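You operate a simulated robot arm through the tools that you are given. There is no shell and no other tool.

The job below is to be done with a simulated two-armed robot. You get a single attempt, and the scene is never put back.

## Task
Take the blue screen cloth from the top of the packing bench and lay it out flat on the top of the long grey bench.

The check looks at the end state, three seconds after you hand in, the way a careful person would. Anything else that was tipped, shoved, dropped, spilled or broken makes it a failure. Flat cloth is picked up by pressing the open fingertips on it (5 to 10 N) and closing them slowly along it; thin cloth reads only 2 to 8 mm in the jaws.

## Robot
Two 7-joint arms with two-finger parallel grippers on one trunk, on a base that moves. Base frame: it is fixed to the floor where the robot stands at the start and does not move with it; the origin is under the middle of the robot, x ahead of it, y to its left, z up. Units: cm, rad, N and s.
The left shoulder is at the start at [7, 13, 106.2], the right one opposite. With the tool pointing down near the work surface each hand reaches from about 18 to 50 cm from the robot's upright axis, wherever it stands, measured 20 degrees to its own side. Places, roughly: blue screen cloth [125, -300, 75]; top of the long grey bench [60, -560, 80]. Payload 1.57 kg a hand.
The tool frame of a hand sits at the grasp point between the pads (the TCP): z along the fingers, y along the line on which they close. The tips reach 3 cm beyond it. Largest opening 8 cm; finger width 1.7, thickness 1.2; the body of the gripper, 4 by 8.2 cm, starts 8 cm behind the TCP.
Orientation is told as [roll, pitch, yaw] about the base's x, y, z axes, in that order, counted from this pose: with the fingers straight down and closing along the base's y, the tool's x points along the base's -x, its y along +y and its z along -z.

## Interface
- The arms move only by the tool move_arm. It takes "left_increments", "right_increments" or both (then of equal length, played together; a hand with none holds still); each is a list of rows, each a list of 7 numbers: the turn, a rotation vector about the tool's x, y, z in rad, then the shift along the tool's x, y, z in cm, then the opening in per cent of the stroke, from 0 (shut) to 100 (fully open). In form: [[wx, wy, wz, x, y, z, gripper], ...]. A call has 1 to 20 rows; each row shifts and turns the commanded pose from where the row before left it, along the tool's axes as they then stand. Rows are played at 5 a second. More than 5 cm and 0.15 rad between two rows, or a gripper value outside its range, and nothing of the call is played. A pose out of reach is approached as far as the arm can. The call stops where the force on the tool passes 40 N (or 10 N more than at its start, if that is more) or the arm is blocked; 0.2 s more then pass. Each finger travels about 10.8 cm/s and halts on what it meets, pressing with about 27 N; the grip force reading is that of the motor and also rises with nothing between the fingers. The clock runs only during rows and for 0.2 s after the last one: add rows that do not move to give the fingers time. The reply holds the time, the measured pose of the TCP, the force on the tool along the base axes, the opening and the grip force, in the units named above and with some noise, with the torque about the TCP (base axes, N m) and any sound that the robot's microphone picked up.
- Cameras (640 x 400 px; columns grow to the right, rows downward): "scene" is now at [13.87, -0.54, 127.28]; the picture's right is [-0.12, -0.99, 0.00], its down [-0.71, 0.09, -0.70] and it looks along [0.69, -0.09, -0.71] (base axes); focal length 236 px, centre (320, 200). "left" rides on the left gripper at [7.2, 0.7, -12.2] in its tool frame; the picture's right is [-0.09, 1.00, 0.00], its down [-0.84, -0.08, -0.54] and it looks along [-0.54, -0.05, 0.84] (tool axes); focal length 238 px, centre (320, 200). "right" rides on the right gripper at [7.2, -0.7, -12.2] in its tool frame; the picture's right is [0.09, 1.00, 0.00], its down [-0.84, 0.08, -0.54] and it looks along [-0.54, 0.05, 0.84] (tool axes); focal length 238 px, centre (320, 200). There is no depth. A picture from a camera that has moved, and an enlarged one, comes with that camera's place and axes in the base frame and with its lens. The place of the scene camera against the robot may be out by one fixed shift of up to 1.2 cm in any direction.
- get_image(camera): a new picture of that camera. No time passes.
- raise_lower(by): slides the trunk up (or, below 0, down) by that many cm; the arms and the scene camera ride with it, the base frame stays. It gives what a move gives, with no picture.
- steer(legs): drives the robot by 1 to 6 legs, each [ahead, left, turn to the left] in cm, cm and rad, along the robot's own axes; the way and the turn of a leg run together, so that a leg with both is an arc; at most 150 cm and 3.142 rad a leg. The arms and the cameras ride along, it lands a little off, and it stops where it bumps. It gives what a move gives.
- head_to(pan, tilt): turns the head with the scene camera to pan (to the left, within 1.501 rad either way) and tilt (down, from -0.506 to 1.204), counted from straight ahead of the robot. It gives what a move gives.
- enlarge(camera, box): a new picture of the part [left, top, right, bottom] of that camera's present view, enlarged. No time passes.
- close_job(): hands the job in; it is judged then, once.

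Nothing tells you exact positions but the pictures and the camera data. Unless the task says otherwise, let go and move clear before handing in.

The tools are called as name(argument=value, ...) on one line, values as JSON. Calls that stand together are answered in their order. move_arm: Moves the arms, as the interface text tells. Its arguments: {"type":"object","properties":{"left_increments":{"type":"array","items":{"type":"array","items":{"type":"number"}}},"right_increments":{"type":"array","items":{"type":"array","items":{"type":"number"}}}},"required":[]} The other tools are called the same way: raise_lower (by) moves the trunk up or down; steer (legs) drives the base; head_to (pan, tilt) turns the head that bears the scene camera; get_image (camera) takes a picture; enlarge (camera, box) takes an enlarged picture of a part of a camera's view; close_job () hands the job in.

At the start:

```text
clock: 0.0
left_tool_pos: [35.63, 19.09, 93.23]
left_tcp_rot: [-0.001, 0.0, 0.001]
left_force: [0.4, -0.2, -0.1]
left_torque: [0.02, -0.01, 0.01]
left_opening: 8.01
left_finger_force: 0.1
right_tool_pos: [42.55, -15.98, 100.0]
right_tcp_rot: [0.0, -0.001, 0.001]
right_force: [0.1, 0.3, 0.8]
right_torque: [0.03, 0.04, -0.01]
right_opening: 8.02
right_finger_force: 0.1
trunk travel left (down, up): [-70.0, 24.0]
robot x, y, heading: [-0.01, 0.26, 0.0]
head pan, tilt (commanded): [-0.122, 0.796]
```

scene: 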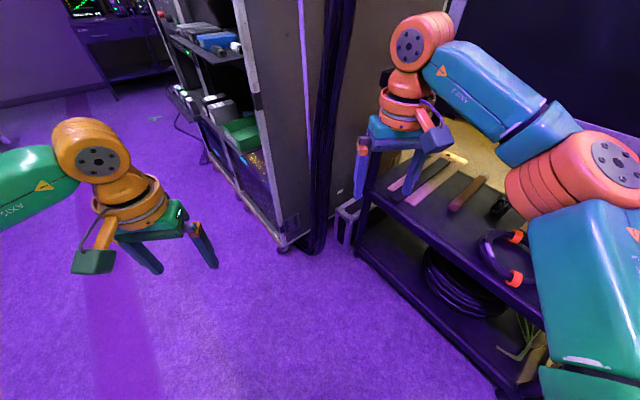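
right: 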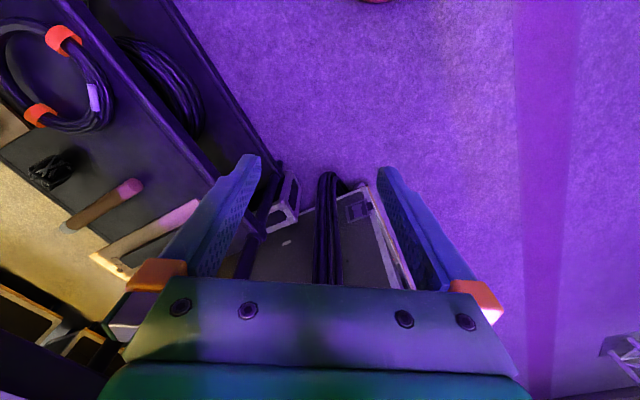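
left: 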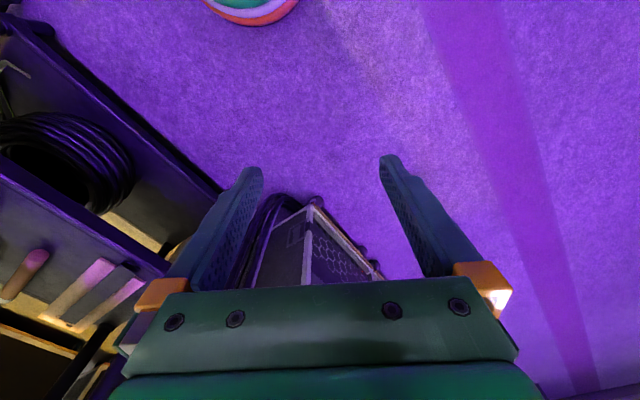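

I see a cart with tools close to my right and a rack ahead of me. The cloth should be about 3 m to my right, so I'll look around with the head before driving.

head_to(pan=-1.5, tilt=0.3)

get_image(camera="scene")

head_to(pan=-0.7, tilt=0.3)

get_image(camera="scene")

head_to(pan=0.3, tilt=0.3)

get_image(camera="scene")

head_to(pan=1.4, tilt=0.3)

get_image(camera="scene")

```text
clock: 1.5
left_tool_pos: [35.71, 19.0, 93.11]
left_tcp_rot: [0.0, -0.001, 0.003]
left_force: [0.4, -0.1, -0.4]
left_torque: [0.0, -0.02, 0.03]
left_opening: 8.0
left_finger_force: 0.1
right_tool_pos: [42.44, -16.07, 100.06]
right_tcp_rot: [0.0, -0.002, 0.001]
right_force: [0.3, -1.0, 1.6]
right_torque: [-0.02, 0.0, 0.0]
right_opening: 8.03
right_finger_force: 0.1
trunk travel left (down, up): [-70.0, 24.0]
robot x, y, heading: [-0.56, 0.12, -0.002]
head pan, tilt (commanded): [-1.499, 0.3]
```

```text
taken
camera scene: at [6.52, -8.87, 131.68], right [-1.0, -0.07, 0.0], down [-0.02, 0.3, -0.96], along [0.07, -0.95, -0.3], focal length 236 px, centre (320, 200)
```

scene: 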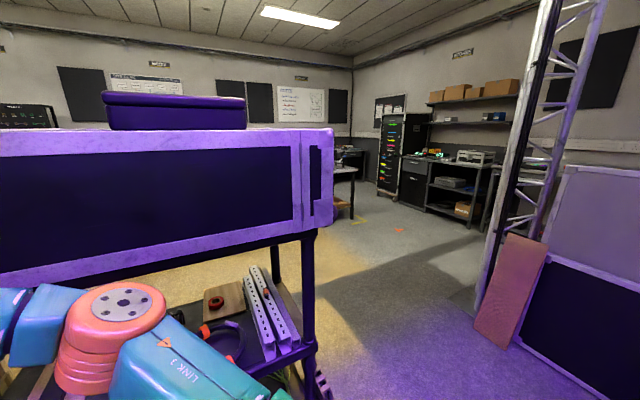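

```text
clock: 2.6
left_tool_pos: [35.69, 19.04, 93.17]
left_tcp_rot: [0.0, -0.001, 0.001]
left_force: [0.8, 0.3, 0.4]
left_torque: [0.02, 0.01, 0.0]
left_opening: 8.0
left_finger_force: 0.0
right_tool_pos: [42.47, -15.98, 100.05]
right_tcp_rot: [0.0, 0.001, 0.0]
right_force: [0.5, -0.3, 1.2]
right_torque: [0.01, -0.01, 0.01]
right_opening: 8.0
right_finger_force: 0.0
trunk travel left (down, up): [-70.0, 24.0]
robot x, y, heading: [-0.01, 0.35, 0.002]
head pan, tilt (commanded): [-0.7, 0.3]
```

```text
taken
camera scene: at [12.98, -5.58, 131.68], right [-0.64, -0.76, 0.0], down [-0.23, 0.19, -0.96], along [0.73, -0.62, -0.3], focal length 236 px, centre (320, 200)
```

scene: 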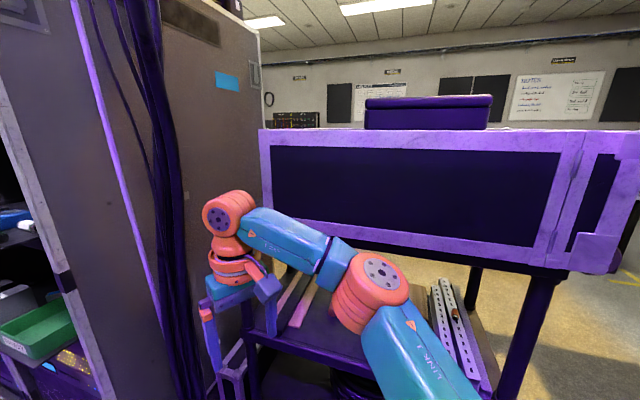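

```text
clock: 3.9
left_tool_pos: [35.87, 19.19, 93.21]
left_tcp_rot: [0.0, 0.001, 0.002]
left_force: [0.2, -0.1, 0.0]
left_torque: [-0.04, 0.01, -0.02]
left_opening: 8.01
left_finger_force: 0.1
right_tool_pos: [42.45, -15.99, 99.97]
right_tcp_rot: [-0.001, 0.001, 0.001]
right_force: [0.3, -0.4, -0.3]
right_torque: [0.05, 0.04, 0.02]
right_opening: 8.01
right_finger_force: 0.1
trunk travel left (down, up): [-70.0, 24.0]
robot x, y, heading: [-0.13, 0.06, -0.0]
head pan, tilt (commanded): [0.3, 0.3]
```

```text
taken
camera scene: at [14.77, 3.19, 131.68], right [0.29, -0.96, 0.0], down [-0.28, -0.09, -0.96], along [0.91, 0.28, -0.3], focal length 236 px, centre (320, 200)
```

scene: 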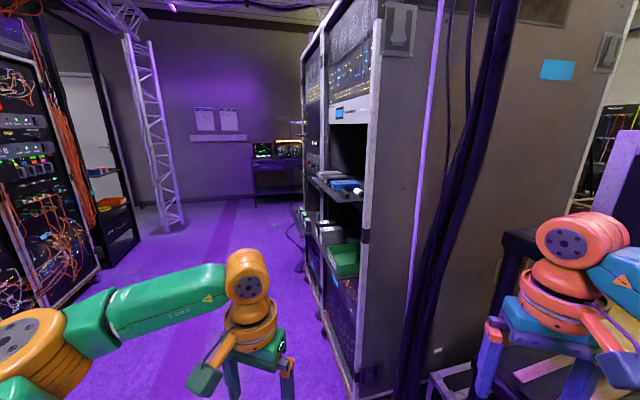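

```text
clock: 5.2
left_tool_pos: [35.76, 19.01, 93.13]
left_tcp_rot: [0.001, 0.001, 0.001]
left_force: [-0.9, -0.2, -0.4]
left_torque: [0.0, 0.0, 0.02]
left_opening: 7.99
left_finger_force: 0.0
right_tool_pos: [42.58, -16.0, 100.04]
right_tcp_rot: [-0.001, 0.001, 0.0]
right_force: [-0.1, -0.9, -0.6]
right_torque: [0.0, 0.03, 0.02]
right_opening: 7.99
right_finger_force: 0.0
trunk travel left (down, up): [-70.0, 24.0]
robot x, y, heading: [-0.31, 0.07, -0.0]
head pan, tilt (commanded): [1.4, 0.3]
```

```text
taken
camera scene: at [7.45, 9.64, 131.68], right [0.99, -0.17, 0.0], down [-0.05, -0.29, -0.96], along [0.16, 0.94, -0.3], focal length 236 px, centre (320, 200)
```

scene: 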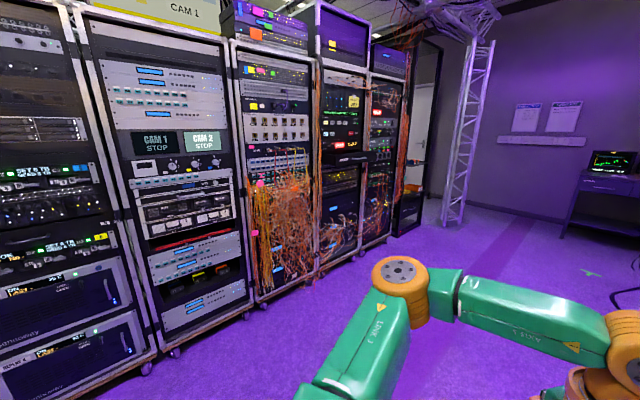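

I see a tool cart with a large boxed unit on my right, racks to the left and a passage behind the cart's end that leads towards -y. I'll look lower and further around to judge the clearances before turning.

head_to(pan=-1.5, tilt=1.0)

get_image(camera="scene")

head_to(pan=-0.8, tilt=1.0)

get_image(camera="scene")

head_to(pan=1.5, tilt=0.9)

get_image(camera="scene")

```text
clock: 7.8
left_tool_pos: [35.7, 19.03, 93.21]
left_tcp_rot: [0.001, -0.001, 0.002]
left_force: [0.4, -1.2, -0.3]
left_torque: [0.0, 0.03, 0.0]
left_opening: 7.99
left_finger_force: 0.1
right_tool_pos: [42.41, -15.92, 100.09]
right_tcp_rot: [0.002, -0.001, -0.001]
right_force: [0.0, 0.1, 0.0]
right_torque: [0.04, 0.02, 0.0]
right_opening: 7.99
right_finger_force: 0.1
trunk travel left (down, up): [-70.0, 24.0]
robot x, y, heading: [-0.2, -0.29, -0.009]
head pan, tilt (commanded): [-1.499, 1.0]
```

```text
taken
camera scene: at [6.35, -6.51, 125.73], right [-1.0, -0.07, 0.0], down [-0.06, 0.84, -0.54], along [0.04, -0.54, -0.84], focal length 236 px, centre (320, 200)
```

scene: 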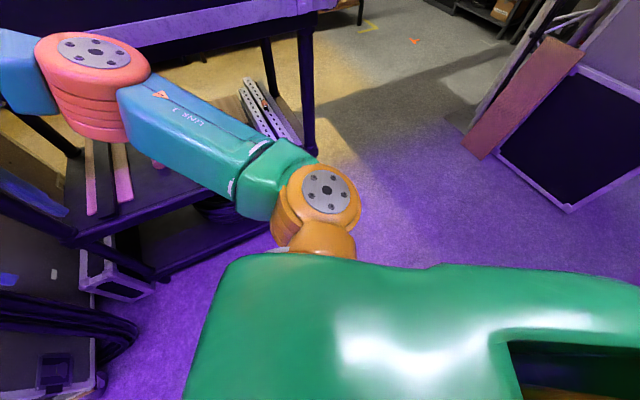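

```text
clock: 8.8
left_tool_pos: [35.63, 19.1, 93.21]
left_tcp_rot: [-0.001, 0.001, 0.001]
left_force: [0.3, -0.7, 0.1]
left_torque: [-0.01, 0.0, 0.01]
left_opening: 8.02
left_finger_force: 0.1
right_tool_pos: [42.53, -15.95, 100.02]
right_tcp_rot: [-0.001, 0.001, 0.0]
right_force: [0.1, 0.1, 0.8]
right_torque: [-0.03, -0.01, -0.02]
right_opening: 8.02
right_finger_force: 0.0
trunk travel left (down, up): [-70.0, 24.0]
robot x, y, heading: [-0.09, 0.08, 0.003]
head pan, tilt (commanded): [-0.799, 1.0]
```

```text
taken
camera scene: at [10.69, -4.56, 125.73], right [-0.72, -0.7, 0.0], down [-0.59, 0.6, -0.54], along [0.38, -0.39, -0.84], focal length 236 px, centre (320, 200)
```

scene: 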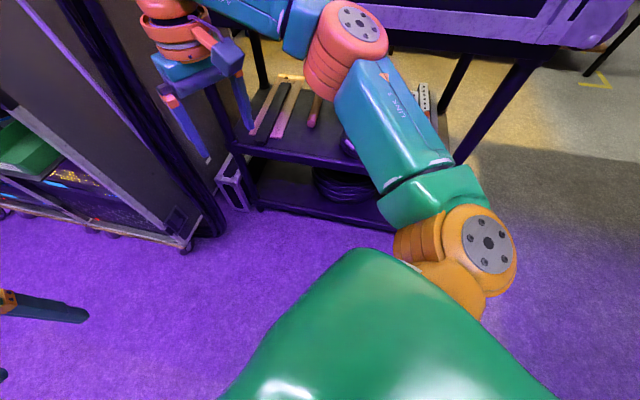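

```text
clock: 11.0
left_tool_pos: [35.69, 18.96, 93.18]
left_tcp_rot: [0.0, -0.001, 0.0]
left_force: [0.5, -0.3, -0.2]
left_torque: [0.0, -0.03, -0.02]
left_opening: 8.01
left_finger_force: 0.0
right_tool_pos: [42.47, -15.96, 100.13]
right_tcp_rot: [-0.002, -0.001, 0.0]
right_force: [0.5, -0.3, 0.1]
right_torque: [-0.02, 0.01, -0.02]
right_opening: 8.0
right_finger_force: 0.1
trunk travel left (down, up): [-70.0, 24.0]
robot x, y, heading: [-0.06, -0.28, 0.001]
head pan, tilt (commanded): [1.499, 0.901]
```

```text
taken
camera scene: at [6.39, 7.97, 126.45], right [1.0, -0.07, 0.0], down [-0.06, -0.78, -0.62], along [0.04, 0.62, -0.78], focal length 236 px, centre (320, 200)
```

scene: 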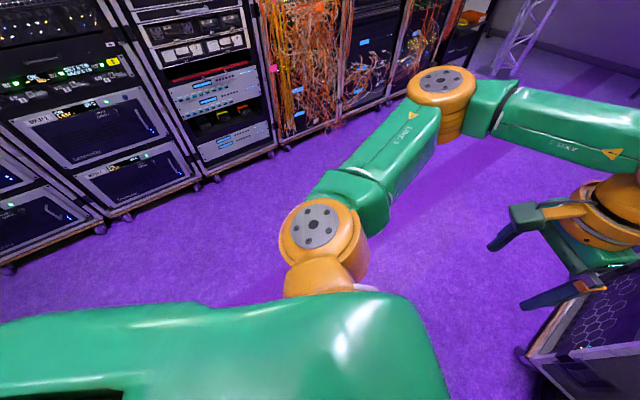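

The floor around me is clear: the cart's front edge runs about 90 cm away on the right, with a passage of roughly 1 m past its end. I'll turn right in place to face -y and look down the passage.

steer(legs=[[0, 0, -1.57]])

head_to(pan=0, tilt=0.5)

get_image(camera="scene")

head_to(pan=-1.2, tilt=0.5)

get_image(camera="scene")

```text
clock: 15.2
left_tool_pos: [18.81, -35.92, 93.37]
left_tcp_rot: [-0.001, 0.0, -1.577]
left_force: [0.9, 0.1, -0.2]
left_torque: [0.0, 0.0, 0.04]
left_opening: 8.0
left_finger_force: 0.1
right_tool_pos: [-16.29, -42.36, 100.03]
right_tcp_rot: [0.0, 0.001, -1.58]
right_force: [-0.1, -0.3, 0.6]
right_torque: [0.02, 0.0, -0.02]
right_opening: 7.99
right_finger_force: 0.0
trunk travel left (down, up): [-70.0, 24.0]
robot x, y, heading: [0.09, 0.24, -1.583]
head pan, tilt (commanded): [1.499, 0.901]
```

```text
clock: 16.8
left_tool_pos: [18.8, -35.94, 93.14]
left_tcp_rot: [0.0, -0.001, -1.579]
left_force: [-1.1, 0.1, 0.4]
left_torque: [-0.02, 0.01, -0.01]
left_opening: 8.0
left_finger_force: 0.1
right_tool_pos: [-16.43, -42.47, 100.1]
right_tcp_rot: [0.001, 0.0, -1.58]
right_force: [0.4, -0.7, -0.5]
right_torque: [-0.03, 0.0, 0.0]
right_opening: 8.0
right_finger_force: 0.0
trunk travel left (down, up): [-70.0, 24.0]
robot x, y, heading: [-0.14, 0.16, -1.576]
head pan, tilt (commanded): [0.0, 0.499]
```

```text
taken
camera scene: at [0.71, -13.68, 129.84], right [-1.0, 0.01, 0.0], down [0.0, 0.48, -0.88], along [-0.01, -0.88, -0.48], focal length 236 px, centre (320, 200)
```

scene: 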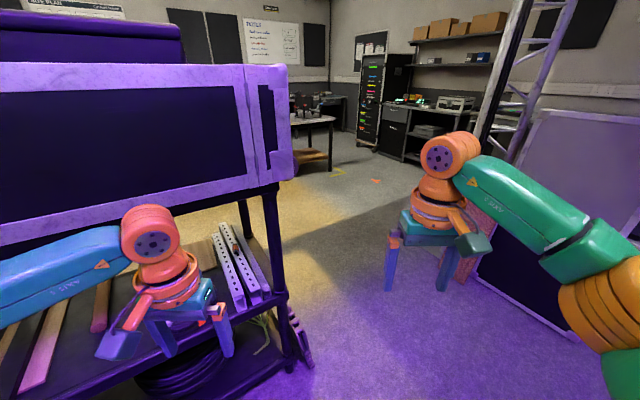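

```text
clock: 18.2
left_tool_pos: [18.72, -35.97, 93.15]
left_tcp_rot: [-0.001, 0.0, -1.579]
left_force: [0.5, 0.7, -0.1]
left_torque: [0.0, 0.03, 0.0]
left_opening: 8.01
left_finger_force: 0.1
right_tool_pos: [-16.44, -42.39, 100.0]
right_tcp_rot: [0.0, 0.0, -1.58]
right_force: [0.3, -0.5, 0.3]
right_torque: [-0.03, -0.01, 0.0]
right_opening: 7.97
right_finger_force: 0.1
trunk travel left (down, up): [-70.0, 24.0]
robot x, y, heading: [0.09, 0.01, -1.58]
head pan, tilt (commanded): [-1.201, 0.499]
```

```text
taken
camera scene: at [-7.73, -7.81, 129.84], right [-0.35, 0.94, 0.0], down [0.45, 0.17, -0.88], along [-0.82, -0.31, -0.48], focal length 236 px, centre (320, 200)
```

scene: 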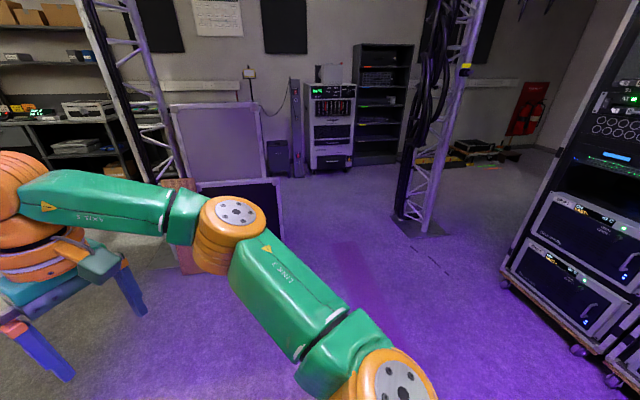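

Facing -y now, the passage runs between the cart's end (about [15, -75]) and a panel with a truss (about [-100, -134]). A table that should be the packing bench stands beyond. I'll sidestep to the middle and go forward.

steer(legs=[[0, -45, 0], [90, 0, 0]])

head_to(pan=0.2, tilt=0.5)

get_image(camera="scene")

head_to(pan=1.2, tilt=0.6)

get_image(camera="scene")

head_to(pan=-0.9, tilt=0.6)

get_image(camera="scene")

```text
clock: 25.3
left_tool_pos: [-23.76, -126.85, 93.21]
left_tcp_rot: [0.001, 0.0, -1.551]
left_force: [0.4, -0.2, 0.2]
left_torque: [0.01, 0.04, 0.0]
left_opening: 8.0
left_finger_force: 0.1
right_tool_pos: [-58.61, -134.35, 100.14]
right_tcp_rot: [0.001, -0.002, -1.554]
right_force: [0.3, 0.5, 1.9]
right_torque: [0.02, -0.02, -0.02]
right_opening: 7.98
right_finger_force: 0.0
trunk travel left (down, up): [-70.0, 24.0]
robot x, y, heading: [-43.14, -91.64, -1.552]
head pan, tilt (commanded): [-1.201, 0.499]
```

```text
clock: 26.8
left_tool_pos: [-23.69, -126.91, 93.26]
left_tcp_rot: [-0.001, 0.0, -1.549]
left_force: [0.6, 0.2, -0.6]
left_torque: [-0.01, 0.01, -0.03]
left_opening: 8.01
left_finger_force: 0.0
right_tool_pos: [-58.69, -134.3, 100.01]
right_tcp_rot: [0.001, -0.002, -1.553]
right_force: [0.4, -0.5, -0.2]
right_torque: [-0.02, -0.03, 0.02]
right_opening: 8.02
right_finger_force: 0.0
trunk travel left (down, up): [-70.0, 24.0]
robot x, y, heading: [-43.2, -91.34, -1.55]
head pan, tilt (commanded): [0.201, 0.499]
```

```text
taken
camera scene: at [-40.56, -105.0, 129.84], right [-0.98, -0.22, 0.0], down [-0.1, 0.47, -0.88], along [0.19, -0.86, -0.48], focal length 236 px, centre (320, 200)
```

scene: 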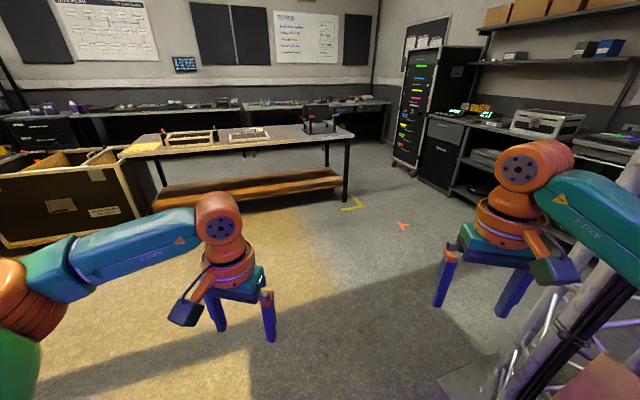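

```text
clock: 28.1
left_tool_pos: [-23.68, -126.9, 93.17]
left_tcp_rot: [-0.001, 0.001, -1.55]
left_force: [0.3, 0.7, -0.9]
left_torque: [-0.02, -0.02, 0.0]
left_opening: 7.97
left_finger_force: 0.1
right_tool_pos: [-58.62, -134.3, 100.03]
right_tcp_rot: [-0.001, 0.001, -1.555]
right_force: [0.4, 0.1, 0.1]
right_torque: [-0.01, -0.02, -0.01]
right_opening: 7.99
right_finger_force: 0.1
trunk travel left (down, up): [-70.0, 24.0]
robot x, y, heading: [-43.0, -91.6, -1.554]
head pan, tilt (commanded): [1.201, 0.6]
```

```text
taken
camera scene: at [-34.23, -99.17, 128.93], right [-0.34, -0.94, 0.0], down [-0.53, 0.2, -0.83], along [0.77, -0.28, -0.56], focal length 236 px, centre (320, 200)
```

scene: 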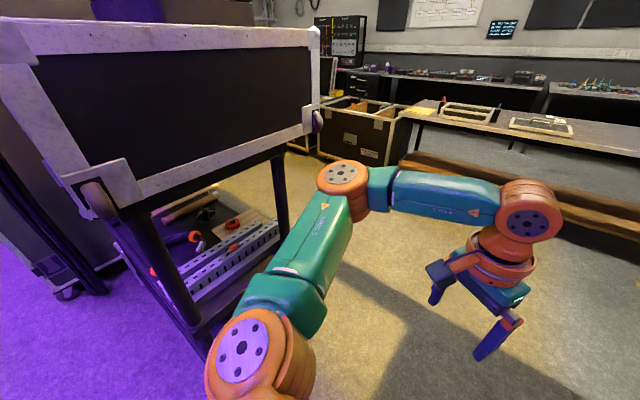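

```text
clock: 30.1
left_tool_pos: [-23.67, -126.91, 93.28]
left_tcp_rot: [0.0, 0.001, -1.548]
left_force: [0.1, -0.1, 0.8]
left_torque: [0.0, 0.02, 0.02]
left_opening: 8.02
left_finger_force: 0.1
right_tool_pos: [-58.58, -134.34, 100.0]
right_tcp_rot: [0.001, 0.0, -1.553]
right_force: [0.4, 0.6, 0.8]
right_torque: [0.02, 0.0, 0.0]
right_opening: 8.0
right_finger_force: 0.1
trunk travel left (down, up): [-70.0, 24.0]
robot x, y, heading: [-43.72, -91.14, -1.547]
head pan, tilt (commanded): [-0.901, 0.6]
```

```text
taken
camera scene: at [-49.35, -101.74, 128.93], right [-0.64, 0.77, 0.0], down [0.44, 0.36, -0.83], along [-0.64, -0.52, -0.57], focal length 236 px, centre (320, 200)
```

scene: 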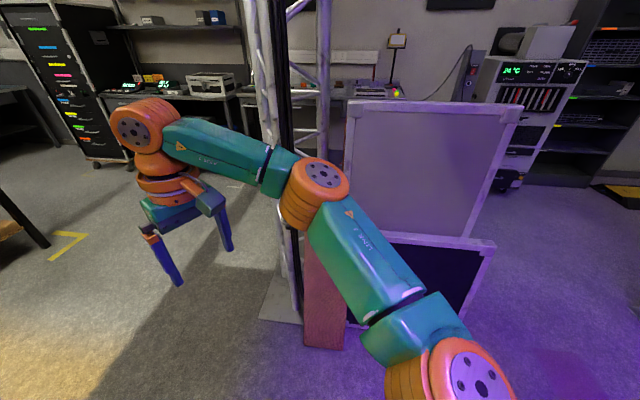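

The packing bench lies ahead with several things on it. I'll zoom in to find the cloth.

head_to(pan=0.3, tilt=0.4)

enlarge(camera="scene", box=[100, 80, 420, 280])

```text
clock: 31.5
left_tool_pos: [-23.69, -126.75, 93.18]
left_tcp_rot: [-0.001, 0.001, -1.552]
left_force: [0.5, 0.2, -0.4]
left_torque: [0.01, -0.01, 0.0]
left_opening: 8.01
left_finger_force: 0.0
right_tool_pos: [-58.79, -134.32, 100.07]
right_tcp_rot: [0.0, -0.001, -1.553]
right_force: [-0.1, 0.3, -0.1]
right_torque: [0.01, 0.0, 0.0]
right_opening: 8.02
right_finger_force: 0.0
trunk travel left (down, up): [-70.0, 24.0]
robot x, y, heading: [-43.31, -91.63, -1.555]
head pan, tilt (commanded): [0.3, 0.4]
```

```text
2.00 times, centred on (260, 180) of scene
camera zoom: at [-39.64, -104.92, 130.75], right [-0.95, -0.31, 0.0], down [-0.12, 0.37, -0.92], along [0.29, -0.87, -0.39], focal length 473 px, centre (440, 240)
```

zoom: 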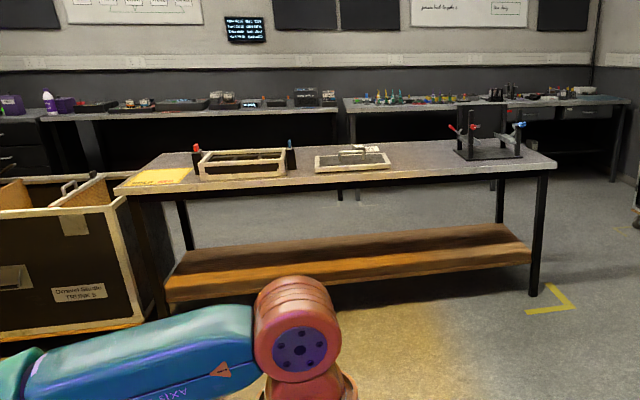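

The bench's front edge runs from roughly [141, -238] to [-22, -334]. A yellow sheet, a wooden-framed tray and other items stand on it, but I can't make out the blue cloth yet. I'll drive nearer, square to the bench, and look down on it.

steer(legs=[[60, 15, 0], [0, 0, 0.51], [50, 60, 0]])

head_to(pan=0.0, tilt=0.5)

get_image(camera="scene")

```text
clock: 40.3
left_tool_pos: [85.37, -181.82, 93.17]
left_tcp_rot: [0.001, -0.001, -1.03]
left_force: [-0.2, -0.3, -0.4]
left_torque: [-0.01, -0.02, 0.01]
left_opening: 7.98
left_finger_force: 0.1
right_tool_pos: [58.8, -205.64, 100.05]
right_tcp_rot: [0.0, 0.002, -1.029]
right_force: [-0.1, -0.5, -0.2]
right_torque: [-0.01, 0.02, -0.03]
right_opening: 7.98
right_finger_force: 0.1
trunk travel left (down, up): [-70.0, 24.0]
robot x, y, heading: [50.73, -160.53, -1.028]
head pan, tilt (commanded): [0.3, 0.4]
```

```text
clock: 41.1
left_tool_pos: [85.65, -181.86, 93.14]
left_tcp_rot: [-0.001, 0.001, -1.03]
left_force: [-1.1, 0.5, -0.1]
left_torque: [0.01, 0.02, 0.01]
left_opening: 8.01
left_finger_force: 0.0
right_tool_pos: [58.95, -205.73, 100.05]
right_tcp_rot: [0.0, -0.001, -1.033]
right_force: [0.0, 0.6, 0.0]
right_torque: [0.0, 0.01, 0.0]
right_opening: 8.0
right_finger_force: 0.0
trunk travel left (down, up): [-70.0, 24.0]
robot x, y, heading: [50.8, -161.09, -1.03]
head pan, tilt (commanded): [0.0, 0.499]
```

```text
taken
camera scene: at [58.88, -172.67, 129.84], right [-0.86, -0.51, 0.0], down [-0.25, 0.41, -0.88], along [0.45, -0.75, -0.48], focal length 236 px, centre (320, 200)
```

scene: 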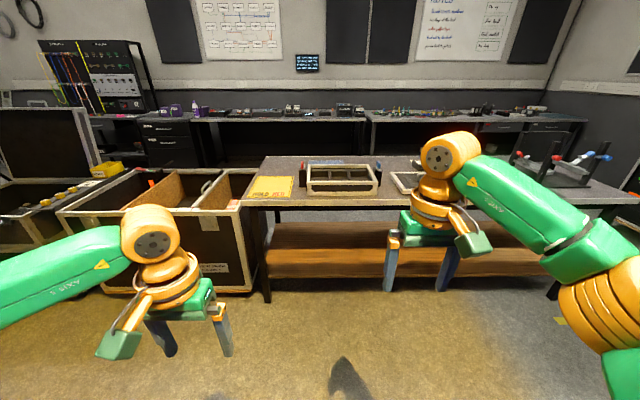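

enlarge(camera="scene", box=[230, 140, 430, 220])

enlarge(camera="scene", box=[360, 70, 600, 160])

enlarge(camera="scene", box=[140, 70, 380, 170])

```text
3.20 times, centred on (330, 180) of scene
camera zoom: at [58.88, -172.67, 129.84], right [-0.86, -0.51, 0.0], down [-0.25, 0.41, -0.88], along [0.45, -0.75, -0.48], focal length 756 px, centre (288, 264)
```

zoom: 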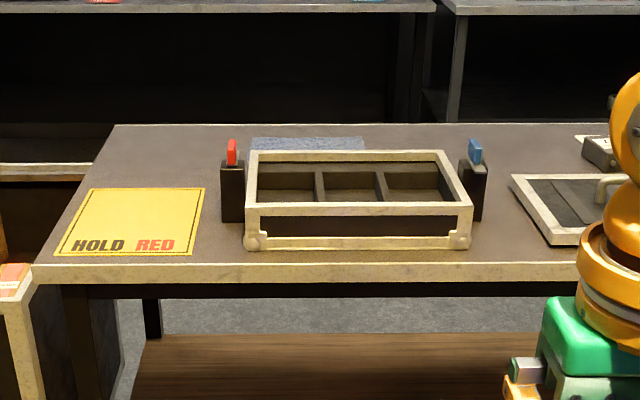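

```text
2.67 times, centred on (480, 115) of scene
camera zoom: at [58.88, -172.67, 129.84], right [-0.86, -0.51, 0.0], down [-0.25, 0.41, -0.88], along [0.45, -0.75, -0.48], focal length 630 px, centre (-107, 427)
```

zoom: 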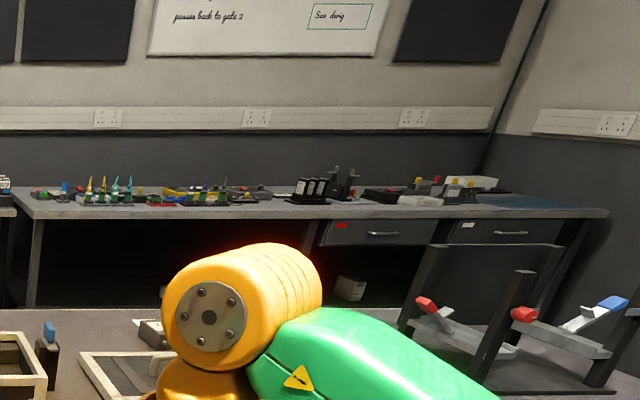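

```text
2.67 times, centred on (260, 120) of scene
camera zoom: at [58.88, -172.67, 129.84], right [-0.86, -0.51, 0.0], down [-0.25, 0.41, -0.88], along [0.45, -0.75, -0.48], focal length 630 px, centre (480, 413)
```

zoom: 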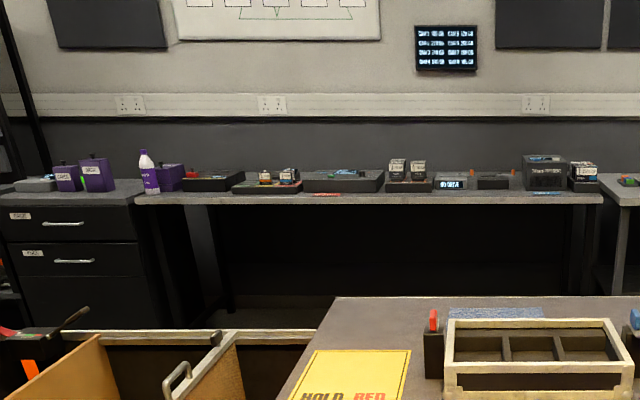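

The blue cloth lies flat behind the wooden compartment tray near the far side of the packing bench, with two small stands beside the tray. I'll have to reach it from the aisle behind the bench. First I'll look straight down to see how far my own base extends.

head_to(pan=0.0, tilt=1.2)

get_image(camera="scene")

head_to(pan=-1.2, tilt=0.5)

get_image(camera="scene")

head_to(pan=-0.6, tilt=0.4)

get_image(camera="scene")

```text
clock: 42.1
left_tool_pos: [85.55, -181.89, 93.07]
left_tcp_rot: [0.002, 0.0, -1.028]
left_force: [0.4, 0.2, 0.5]
left_torque: [0.01, 0.01, 0.01]
left_opening: 8.01
left_finger_force: 0.0
right_tool_pos: [58.83, -205.69, 100.13]
right_tcp_rot: [-0.001, 0.0, -1.034]
right_force: [-0.1, 0.3, 0.4]
right_torque: [0.01, -0.03, -0.02]
right_opening: 7.99
right_finger_force: 0.0
trunk travel left (down, up): [-70.0, 24.0]
robot x, y, heading: [50.74, -160.9, -1.03]
head pan, tilt (commanded): [0.0, 1.201]
```

```text
taken
camera scene: at [57.07, -169.67, 124.48], right [-0.86, -0.51, 0.0], down [-0.48, 0.8, -0.36], along [0.19, -0.31, -0.93], focal length 236 px, centre (320, 200)
```

scene: 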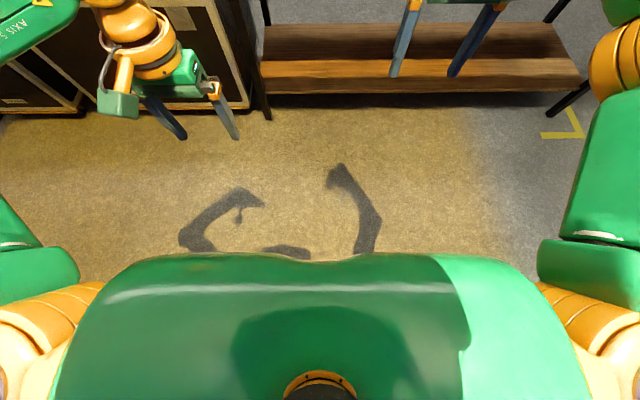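

```text
clock: 43.5
left_tool_pos: [85.59, -181.95, 93.15]
left_tcp_rot: [-0.001, 0.0, -1.03]
left_force: [0.2, -0.1, 0.6]
left_torque: [-0.01, 0.03, 0.03]
left_opening: 7.99
left_finger_force: 0.0
right_tool_pos: [58.82, -205.68, 100.0]
right_tcp_rot: [-0.002, -0.002, -1.033]
right_force: [0.5, 0.1, -0.9]
right_torque: [0.01, 0.0, -0.02]
right_opening: 8.0
right_finger_force: 0.1
trunk travel left (down, up): [-70.0, 24.0]
robot x, y, heading: [50.53, -160.88, -1.035]
head pan, tilt (commanded): [-1.201, 0.499]
```

```text
taken
camera scene: at [48.61, -172.05, 129.84], right [-0.79, 0.61, 0.0], down [0.29, 0.38, -0.88], along [-0.54, -0.69, -0.48], focal length 236 px, centre (320, 200)
```

scene: 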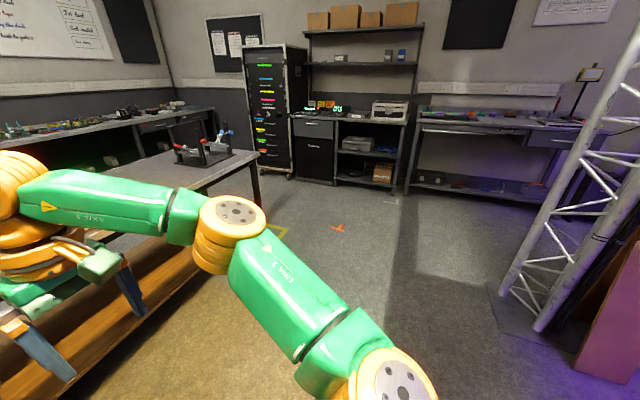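

```text
clock: 44.5
left_tool_pos: [85.52, -181.8, 93.0]
left_tcp_rot: [0.0, 0.001, -1.029]
left_force: [0.7, 0.3, 0.6]
left_torque: [-0.02, 0.0, -0.01]
left_opening: 8.0
left_finger_force: 0.0
right_tool_pos: [58.79, -205.65, 99.93]
right_tcp_rot: [0.001, -0.001, -1.034]
right_force: [-0.3, 0.3, 0.1]
right_torque: [0.0, -0.01, 0.02]
right_opening: 8.0
right_finger_force: 0.1
trunk travel left (down, up): [-70.0, 24.0]
robot x, y, heading: [50.85, -160.54, -1.031]
head pan, tilt (commanded): [-0.6, 0.4]
```

```text
taken
camera scene: at [53.61, -174.11, 130.75], right [-1.0, 0.06, 0.0], down [0.02, 0.39, -0.92], along [-0.06, -0.92, -0.39], focal length 236 px, centre (320, 200)
```

scene: 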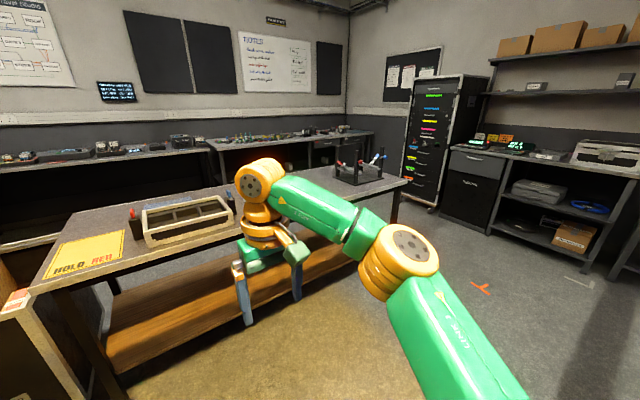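

The cloth can only be reached from behind. The gap at the right end of the packing bench is about 140 cm wide and the aisle behind it about 115 cm. I'll sidestep right along the front of the bench, then check the gap.

steer(legs=[[22, 0, 0], [0, -110, 0], [0, -110, 0]])

head_to(pan=0.0, tilt=0.5)

get_image(camera="scene")

head_to(pan=0.7, tilt=0.5)

get_image(camera="scene")

```text
clock: 56.5
left_tool_pos: [-88.97, -311.37, 93.11]
left_tcp_rot: [0.001, 0.0, -1.046]
left_force: [-0.4, -0.9, 0.2]
left_torque: [0.01, -0.04, -0.01]
left_opening: 8.01
left_finger_force: 0.0
right_tool_pos: [-115.96, -334.83, 100.24]
right_tcp_rot: [0.002, 0.002, -1.048]
right_force: [-1.0, -1.0, -0.5]
right_torque: [-0.01, 0.03, -0.02]
right_opening: 8.01
right_finger_force: 0.1
trunk travel left (down, up): [-70.0, 24.0]
robot x, y, heading: [-123.42, -289.82, -1.049]
head pan, tilt (commanded): [-0.6, 0.4]
```

```text
clock: 57.5
left_tool_pos: [-89.04, -311.44, 93.08]
left_tcp_rot: [-0.001, 0.0, -1.045]
left_force: [-0.6, -0.6, 0.3]
left_torque: [-0.04, 0.0, -0.02]
left_opening: 8.01
left_finger_force: 0.0
right_tool_pos: [-116.02, -334.93, 100.05]
right_tcp_rot: [0.001, 0.0, -1.049]
right_force: [0.7, -0.1, 0.2]
right_torque: [-0.02, 0.04, -0.02]
right_opening: 8.0
right_finger_force: 0.0
trunk travel left (down, up): [-70.0, 24.0]
robot x, y, heading: [-123.54, -290.1, -1.045]
head pan, tilt (commanded): [0.0, 0.499]
```

```text
taken
camera scene: at [-115.56, -301.84, 129.84], right [-0.87, -0.5, 0.0], down [-0.24, 0.41, -0.88], along [0.44, -0.76, -0.48], focal length 236 px, centre (320, 200)
```

scene: 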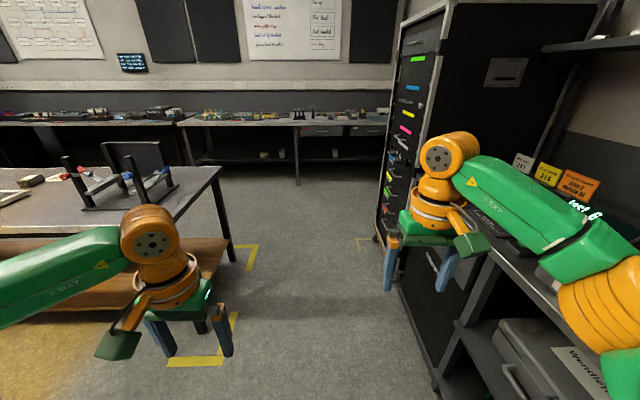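

```text
clock: 58.6
left_tool_pos: [-88.89, -311.41, 93.27]
left_tcp_rot: [0.0, 0.0, -1.046]
left_force: [-0.1, -0.9, -0.4]
left_torque: [0.01, -0.02, 0.0]
left_opening: 8.01
left_finger_force: 0.0
right_tool_pos: [-116.09, -334.77, 99.97]
right_tcp_rot: [0.001, 0.001, -1.049]
right_force: [0.6, 0.5, 0.0]
right_torque: [0.0, -0.02, 0.01]
right_opening: 7.99
right_finger_force: 0.1
trunk travel left (down, up): [-70.0, 24.0]
robot x, y, heading: [-123.46, -289.82, -1.045]
head pan, tilt (commanded): [0.7, 0.499]
```

```text
taken
camera scene: at [-111.55, -297.07, 129.84], right [-0.34, -0.94, 0.0], down [-0.45, 0.16, -0.88], along [0.83, -0.3, -0.48], focal length 236 px, centre (320, 200)
```

scene: 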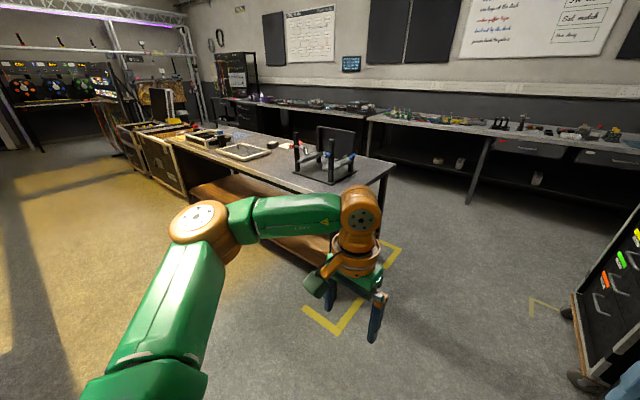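

I'm at the right end of the packing bench and the gap to the tall rack looks clear. I'll step left, turn around where there's room, and then back into the gap so my hands face the bench's rear side.

steer(legs=[[0, 25, 0], [0, 0, 3.135], [0, 15, 0]])

head_to(pan=1.5, tilt=0.6)

get_image(camera="scene")

head_to(pan=-1.5, tilt=0.6)

get_image(camera="scene")

```text
clock: 68.7
left_tool_pos: [-149.35, -263.76, 93.24]
left_tcp_rot: [0.003, -0.001, 2.096]
left_force: [0.1, 0.3, 0.4]
left_torque: [-0.03, 0.0, -0.02]
left_opening: 8.0
left_finger_force: 0.2
right_tool_pos: [-122.33, -240.38, 100.02]
right_tcp_rot: [0.002, 0.0, 2.093]
right_force: [-0.5, 0.0, -1.2]
right_torque: [0.0, 0.0, 0.0]
right_opening: 7.97
right_finger_force: 0.1
trunk travel left (down, up): [-70.0, 24.0]
robot x, y, heading: [-115.12, -285.18, 2.095]
head pan, tilt (commanded): [0.7, 0.499]
```

```text
clock: 69.9
left_tool_pos: [-149.43, -263.97, 93.22]
left_tcp_rot: [0.0, 0.0, 2.096]
left_force: [-0.5, -0.2, 0.3]
left_torque: [0.0, -0.01, 0.02]
left_opening: 7.98
left_finger_force: 0.1
right_tool_pos: [-122.38, -240.48, 99.93]
right_tcp_rot: [-0.001, -0.001, 2.092]
right_force: [0.3, -0.3, -0.2]
right_torque: [-0.02, -0.02, 0.0]
right_opening: 7.98
right_finger_force: 0.1
trunk travel left (down, up): [-70.0, 24.0]
robot x, y, heading: [-115.23, -285.42, 2.098]
head pan, tilt (commanded): [1.499, 0.6]
```

```text
taken
camera scene: at [-124.75, -284.34, 128.93], right [-0.44, 0.9, 0.0], down [0.51, 0.25, -0.83], along [-0.74, -0.36, -0.56], focal length 236 px, centre (320, 200)
```

scene: 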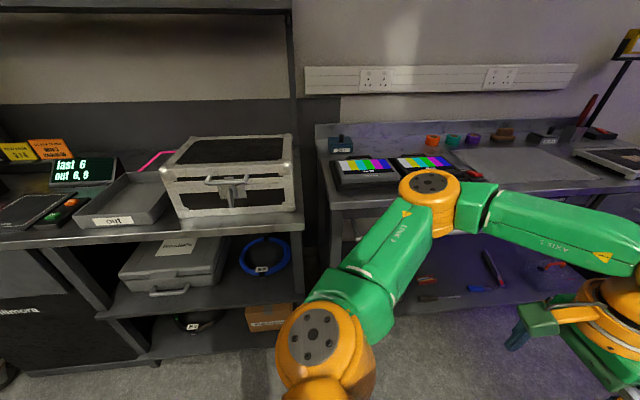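

```text
clock: 72.5
left_tool_pos: [-149.54, -263.84, 93.19]
left_tcp_rot: [0.0, 0.0, 2.095]
left_force: [0.6, -0.1, -1.4]
left_torque: [0.01, 0.02, -0.02]
left_opening: 8.0
left_finger_force: 0.0
right_tool_pos: [-122.46, -240.38, 100.03]
right_tcp_rot: [-0.002, 0.001, 2.094]
right_force: [0.8, -0.3, -0.6]
right_torque: [0.01, 0.02, 0.0]
right_opening: 8.03
right_finger_force: 0.1
trunk travel left (down, up): [-70.0, 24.0]
robot x, y, heading: [-115.09, -285.19, 2.095]
head pan, tilt (commanded): [-1.499, 0.6]
```

```text
taken
camera scene: at [-109.48, -275.54, 128.93], right [0.56, -0.83, 0.0], down [-0.47, -0.32, -0.83], along [0.68, 0.46, -0.56], focal length 236 px, centre (320, 200)
```

scene: 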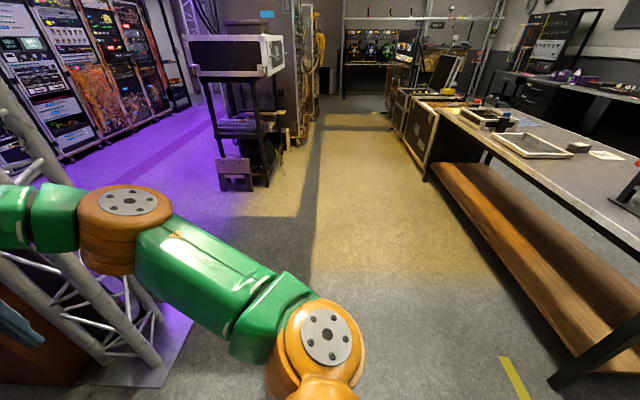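

I'm turned around, and both sides of the gap have about 25 cm or more of clearance. I'll back up through it in two legs.

steer(legs=[[-110, 0, 0]])

head_to(pan=-1.5, tilt=0.6)

get_image(camera="scene")

```text
clock: 78.2
left_tool_pos: [-92.27, -361.75, 93.12]
left_tcp_rot: [0.0, 0.001, 2.125]
left_force: [0.3, -0.1, 0.0]
left_torque: [0.0, -0.02, -0.01]
left_opening: 7.99
left_finger_force: 0.1
right_tool_pos: [-66.01, -337.54, 100.04]
right_tcp_rot: [0.0, -0.002, 2.124]
right_force: [-0.4, -0.9, -0.3]
right_torque: [-0.01, 0.02, -0.03]
right_opening: 7.99
right_finger_force: 0.1
trunk travel left (down, up): [-70.0, 24.0]
robot x, y, heading: [-57.07, -382.32, 2.125]
head pan, tilt (commanded): [-1.499, 0.6]
```

```text
clock: 78.8
left_tool_pos: [-92.3, -361.8, 93.22]
left_tcp_rot: [0.001, 0.001, 2.127]
left_force: [0.0, -0.6, 0.0]
left_torque: [-0.01, 0.0, -0.01]
left_opening: 8.0
left_finger_force: 0.0
right_tool_pos: [-65.96, -337.52, 100.09]
right_tcp_rot: [0.001, -0.001, 2.124]
right_force: [0.5, -0.9, -0.9]
right_torque: [0.0, 0.0, 0.01]
right_opening: 8.01
right_finger_force: 0.1
trunk travel left (down, up): [-70.0, 24.0]
robot x, y, heading: [-56.95, -381.98, 2.126]
head pan, tilt (commanded): [-1.499, 0.6]
```

```text
taken
camera scene: at [-51.95, -372.24, 128.93], right [0.59, -0.81, 0.0], down [-0.46, -0.33, -0.83], along [0.67, 0.48, -0.56], focal length 236 px, centre (320, 200)
```

scene: 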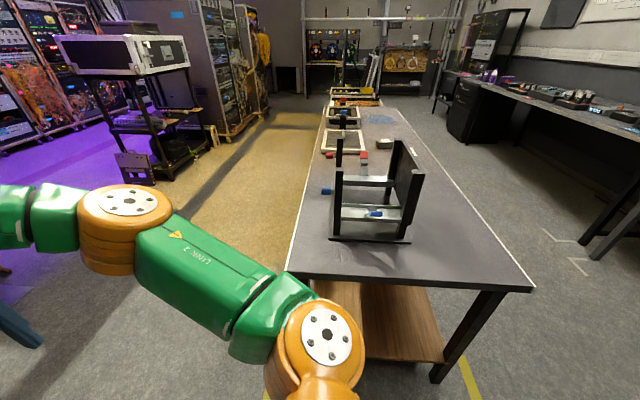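

The bench is now visible lengthwise, with the blue cloth near its far end on the aisle side. I'll square up and back into the aisle.

steer(legs=[[0, 0, -0.024], [-113, 0, 0]])

head_to(pan=-1.5, tilt=0.5)

get_image(camera="scene")

head_to(pan=-0.7, tilt=0.6)

get_image(camera="scene")

```text
clock: 84.8
left_tool_pos: [-35.67, -456.71, 93.17]
left_tcp_rot: [0.001, 0.0, 2.109]
left_force: [0.1, 0.3, 0.1]
left_torque: [0.01, 0.0, 0.0]
left_opening: 8.0
left_finger_force: 0.1
right_tool_pos: [-8.95, -432.99, 100.11]
right_tcp_rot: [0.001, 0.001, 2.105]
right_force: [0.1, -0.1, -0.1]
right_torque: [0.0, 0.0, 0.03]
right_opening: 8.0
right_finger_force: 0.1
trunk travel left (down, up): [-70.0, 24.0]
robot x, y, heading: [-0.68, -477.87, 2.108]
head pan, tilt (commanded): [-1.499, 0.6]
```

```text
clock: 85.5
left_tool_pos: [-35.65, -456.72, 93.07]
left_tcp_rot: [0.001, -0.002, 2.109]
left_force: [-0.8, 0.3, 0.7]
left_torque: [0.0, -0.02, 0.0]
left_opening: 8.02
left_finger_force: 0.0
right_tool_pos: [-8.8, -433.0, 99.96]
right_tcp_rot: [-0.001, 0.0, 2.105]
right_force: [-0.1, 0.7, 0.5]
right_torque: [0.0, -0.02, -0.01]
right_opening: 8.03
right_finger_force: 0.0
trunk travel left (down, up): [-70.0, 24.0]
robot x, y, heading: [-1.19, -477.91, 2.11]
head pan, tilt (commanded): [-1.499, 0.499]
```

```text
taken
camera scene: at [4.74, -467.75, 129.84], right [0.57, -0.82, 0.0], down [-0.39, -0.27, -0.88], along [0.72, 0.5, -0.48], focal length 236 px, centre (320, 200)
```

scene: 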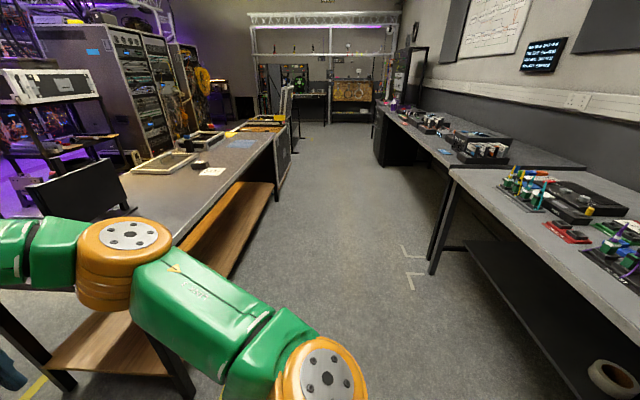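

```text
clock: 86.7
left_tool_pos: [-35.59, -456.63, 93.15]
left_tcp_rot: [-0.001, 0.0, 2.108]
left_force: [-0.8, 0.1, -0.7]
left_torque: [-0.01, 0.0, -0.01]
left_opening: 7.99
left_finger_force: 0.0
right_tool_pos: [-8.92, -432.95, 100.1]
right_tcp_rot: [0.001, 0.0, 2.105]
right_force: [0.2, -0.1, 0.3]
right_torque: [0.01, -0.01, 0.03]
right_opening: 8.01
right_finger_force: 0.0
trunk travel left (down, up): [-70.0, 24.0]
robot x, y, heading: [-1.04, -477.66, 2.111]
head pan, tilt (commanded): [-0.7, 0.6]
```

```text
taken
camera scene: at [-1.28, -464.21, 128.93], right [0.99, -0.17, 0.0], down [-0.09, -0.56, -0.83], along [0.14, 0.81, -0.56], focal length 236 px, centre (320, 200)
```

scene: 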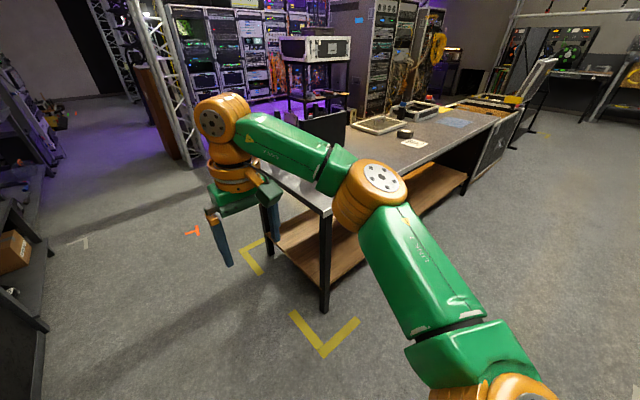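

The aisle is free. Before picking up, I want to find a clear patch on the long grey bench behind me, so I'll turn partway each direction and look over it.

steer(legs=[[0, 0, 0.9]])

head_to(pan=1.5, tilt=0.6)

get_image(camera="scene")

steer(legs=[[0, 0, -1.8]])

head_to(pan=-1.5, tilt=0.6)

get_image(camera="scene")

```text
clock: 89.4
left_tool_pos: [-38.68, -492.54, 93.18]
left_tcp_rot: [-0.001, 0.0, 3.031]
left_force: [0.2, 0.0, -0.7]
left_torque: [-0.01, 0.0, 0.02]
left_opening: 7.98
left_finger_force: 0.0
right_tool_pos: [-41.46, -456.85, 100.06]
right_tcp_rot: [0.0, -0.001, 3.027]
right_force: [-1.1, -0.1, 0.5]
right_torque: [0.01, 0.01, 0.0]
right_opening: 8.01
right_finger_force: 0.0
trunk travel left (down, up): [-70.0, 24.0]
robot x, y, heading: [-1.02, -477.3, 3.03]
head pan, tilt (commanded): [-0.7, 0.6]
```

```text
clock: 91.5
left_tool_pos: [-38.55, -492.61, 93.32]
left_tcp_rot: [0.0, -0.001, 3.03]
left_force: [-0.3, 0.9, 0.7]
left_torque: [-0.06, -0.03, 0.01]
left_opening: 7.99
left_finger_force: 0.1
right_tool_pos: [-41.34, -456.93, 100.02]
right_tcp_rot: [0.0, 0.0, 3.028]
right_force: [0.8, -0.6, 0.4]
right_torque: [-0.01, 0.0, -0.03]
right_opening: 8.01
right_finger_force: 0.0
trunk travel left (down, up): [-70.0, 24.0]
robot x, y, heading: [-0.78, -477.64, 3.029]
head pan, tilt (commanded): [1.499, 0.6]
```

```text
taken
camera scene: at [-6.8, -485.37, 128.93], right [-0.98, 0.18, 0.0], down [0.1, 0.56, -0.83], along [-0.15, -0.81, -0.56], focal length 236 px, centre (320, 200)
```

scene: 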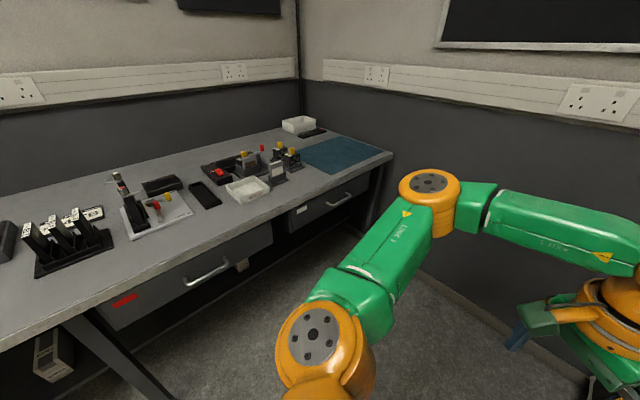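

```text
clock: 96.1
left_tool_pos: [-8.42, -437.95, 93.15]
left_tcp_rot: [0.0, -0.002, 1.268]
left_force: [-0.1, -1.8, 0.1]
left_torque: [0.0, 0.0, -0.01]
left_opening: 8.0
left_finger_force: 0.0
right_tool_pos: [27.08, -441.99, 100.02]
right_tcp_rot: [0.001, 0.0, 1.265]
right_force: [0.0, 0.4, -0.6]
right_torque: [0.04, -0.01, -0.02]
right_opening: 8.0
right_finger_force: 0.1
trunk travel left (down, up): [-70.0, 24.0]
robot x, y, heading: [-1.35, -477.42, 1.263]
head pan, tilt (commanded): [1.499, 0.6]
```

```text
clock: 98.7
left_tool_pos: [-8.42, -437.93, 93.35]
left_tcp_rot: [0.001, 0.001, 1.268]
left_force: [0.3, 0.2, 0.9]
left_torque: [0.0, 0.03, 0.04]
left_opening: 7.98
left_finger_force: 0.2
right_tool_pos: [27.04, -442.04, 100.13]
right_tcp_rot: [0.0, -0.001, 1.266]
right_force: [-0.3, -0.3, -0.5]
right_torque: [-0.02, -0.03, 0.0]
right_opening: 8.0
right_finger_force: 0.0
trunk travel left (down, up): [-70.0, 24.0]
robot x, y, heading: [-1.37, -477.79, 1.271]
head pan, tilt (commanded): [-1.499, 0.6]
```

```text
taken
camera scene: at [9.94, -474.51, 128.93], right [-0.23, -0.97, 0.0], down [-0.55, 0.13, -0.83], along [0.8, -0.19, -0.56], focal length 236 px, centre (320, 200)
```

scene: 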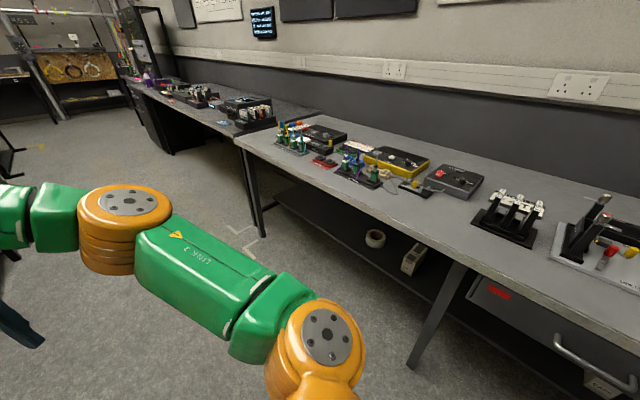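

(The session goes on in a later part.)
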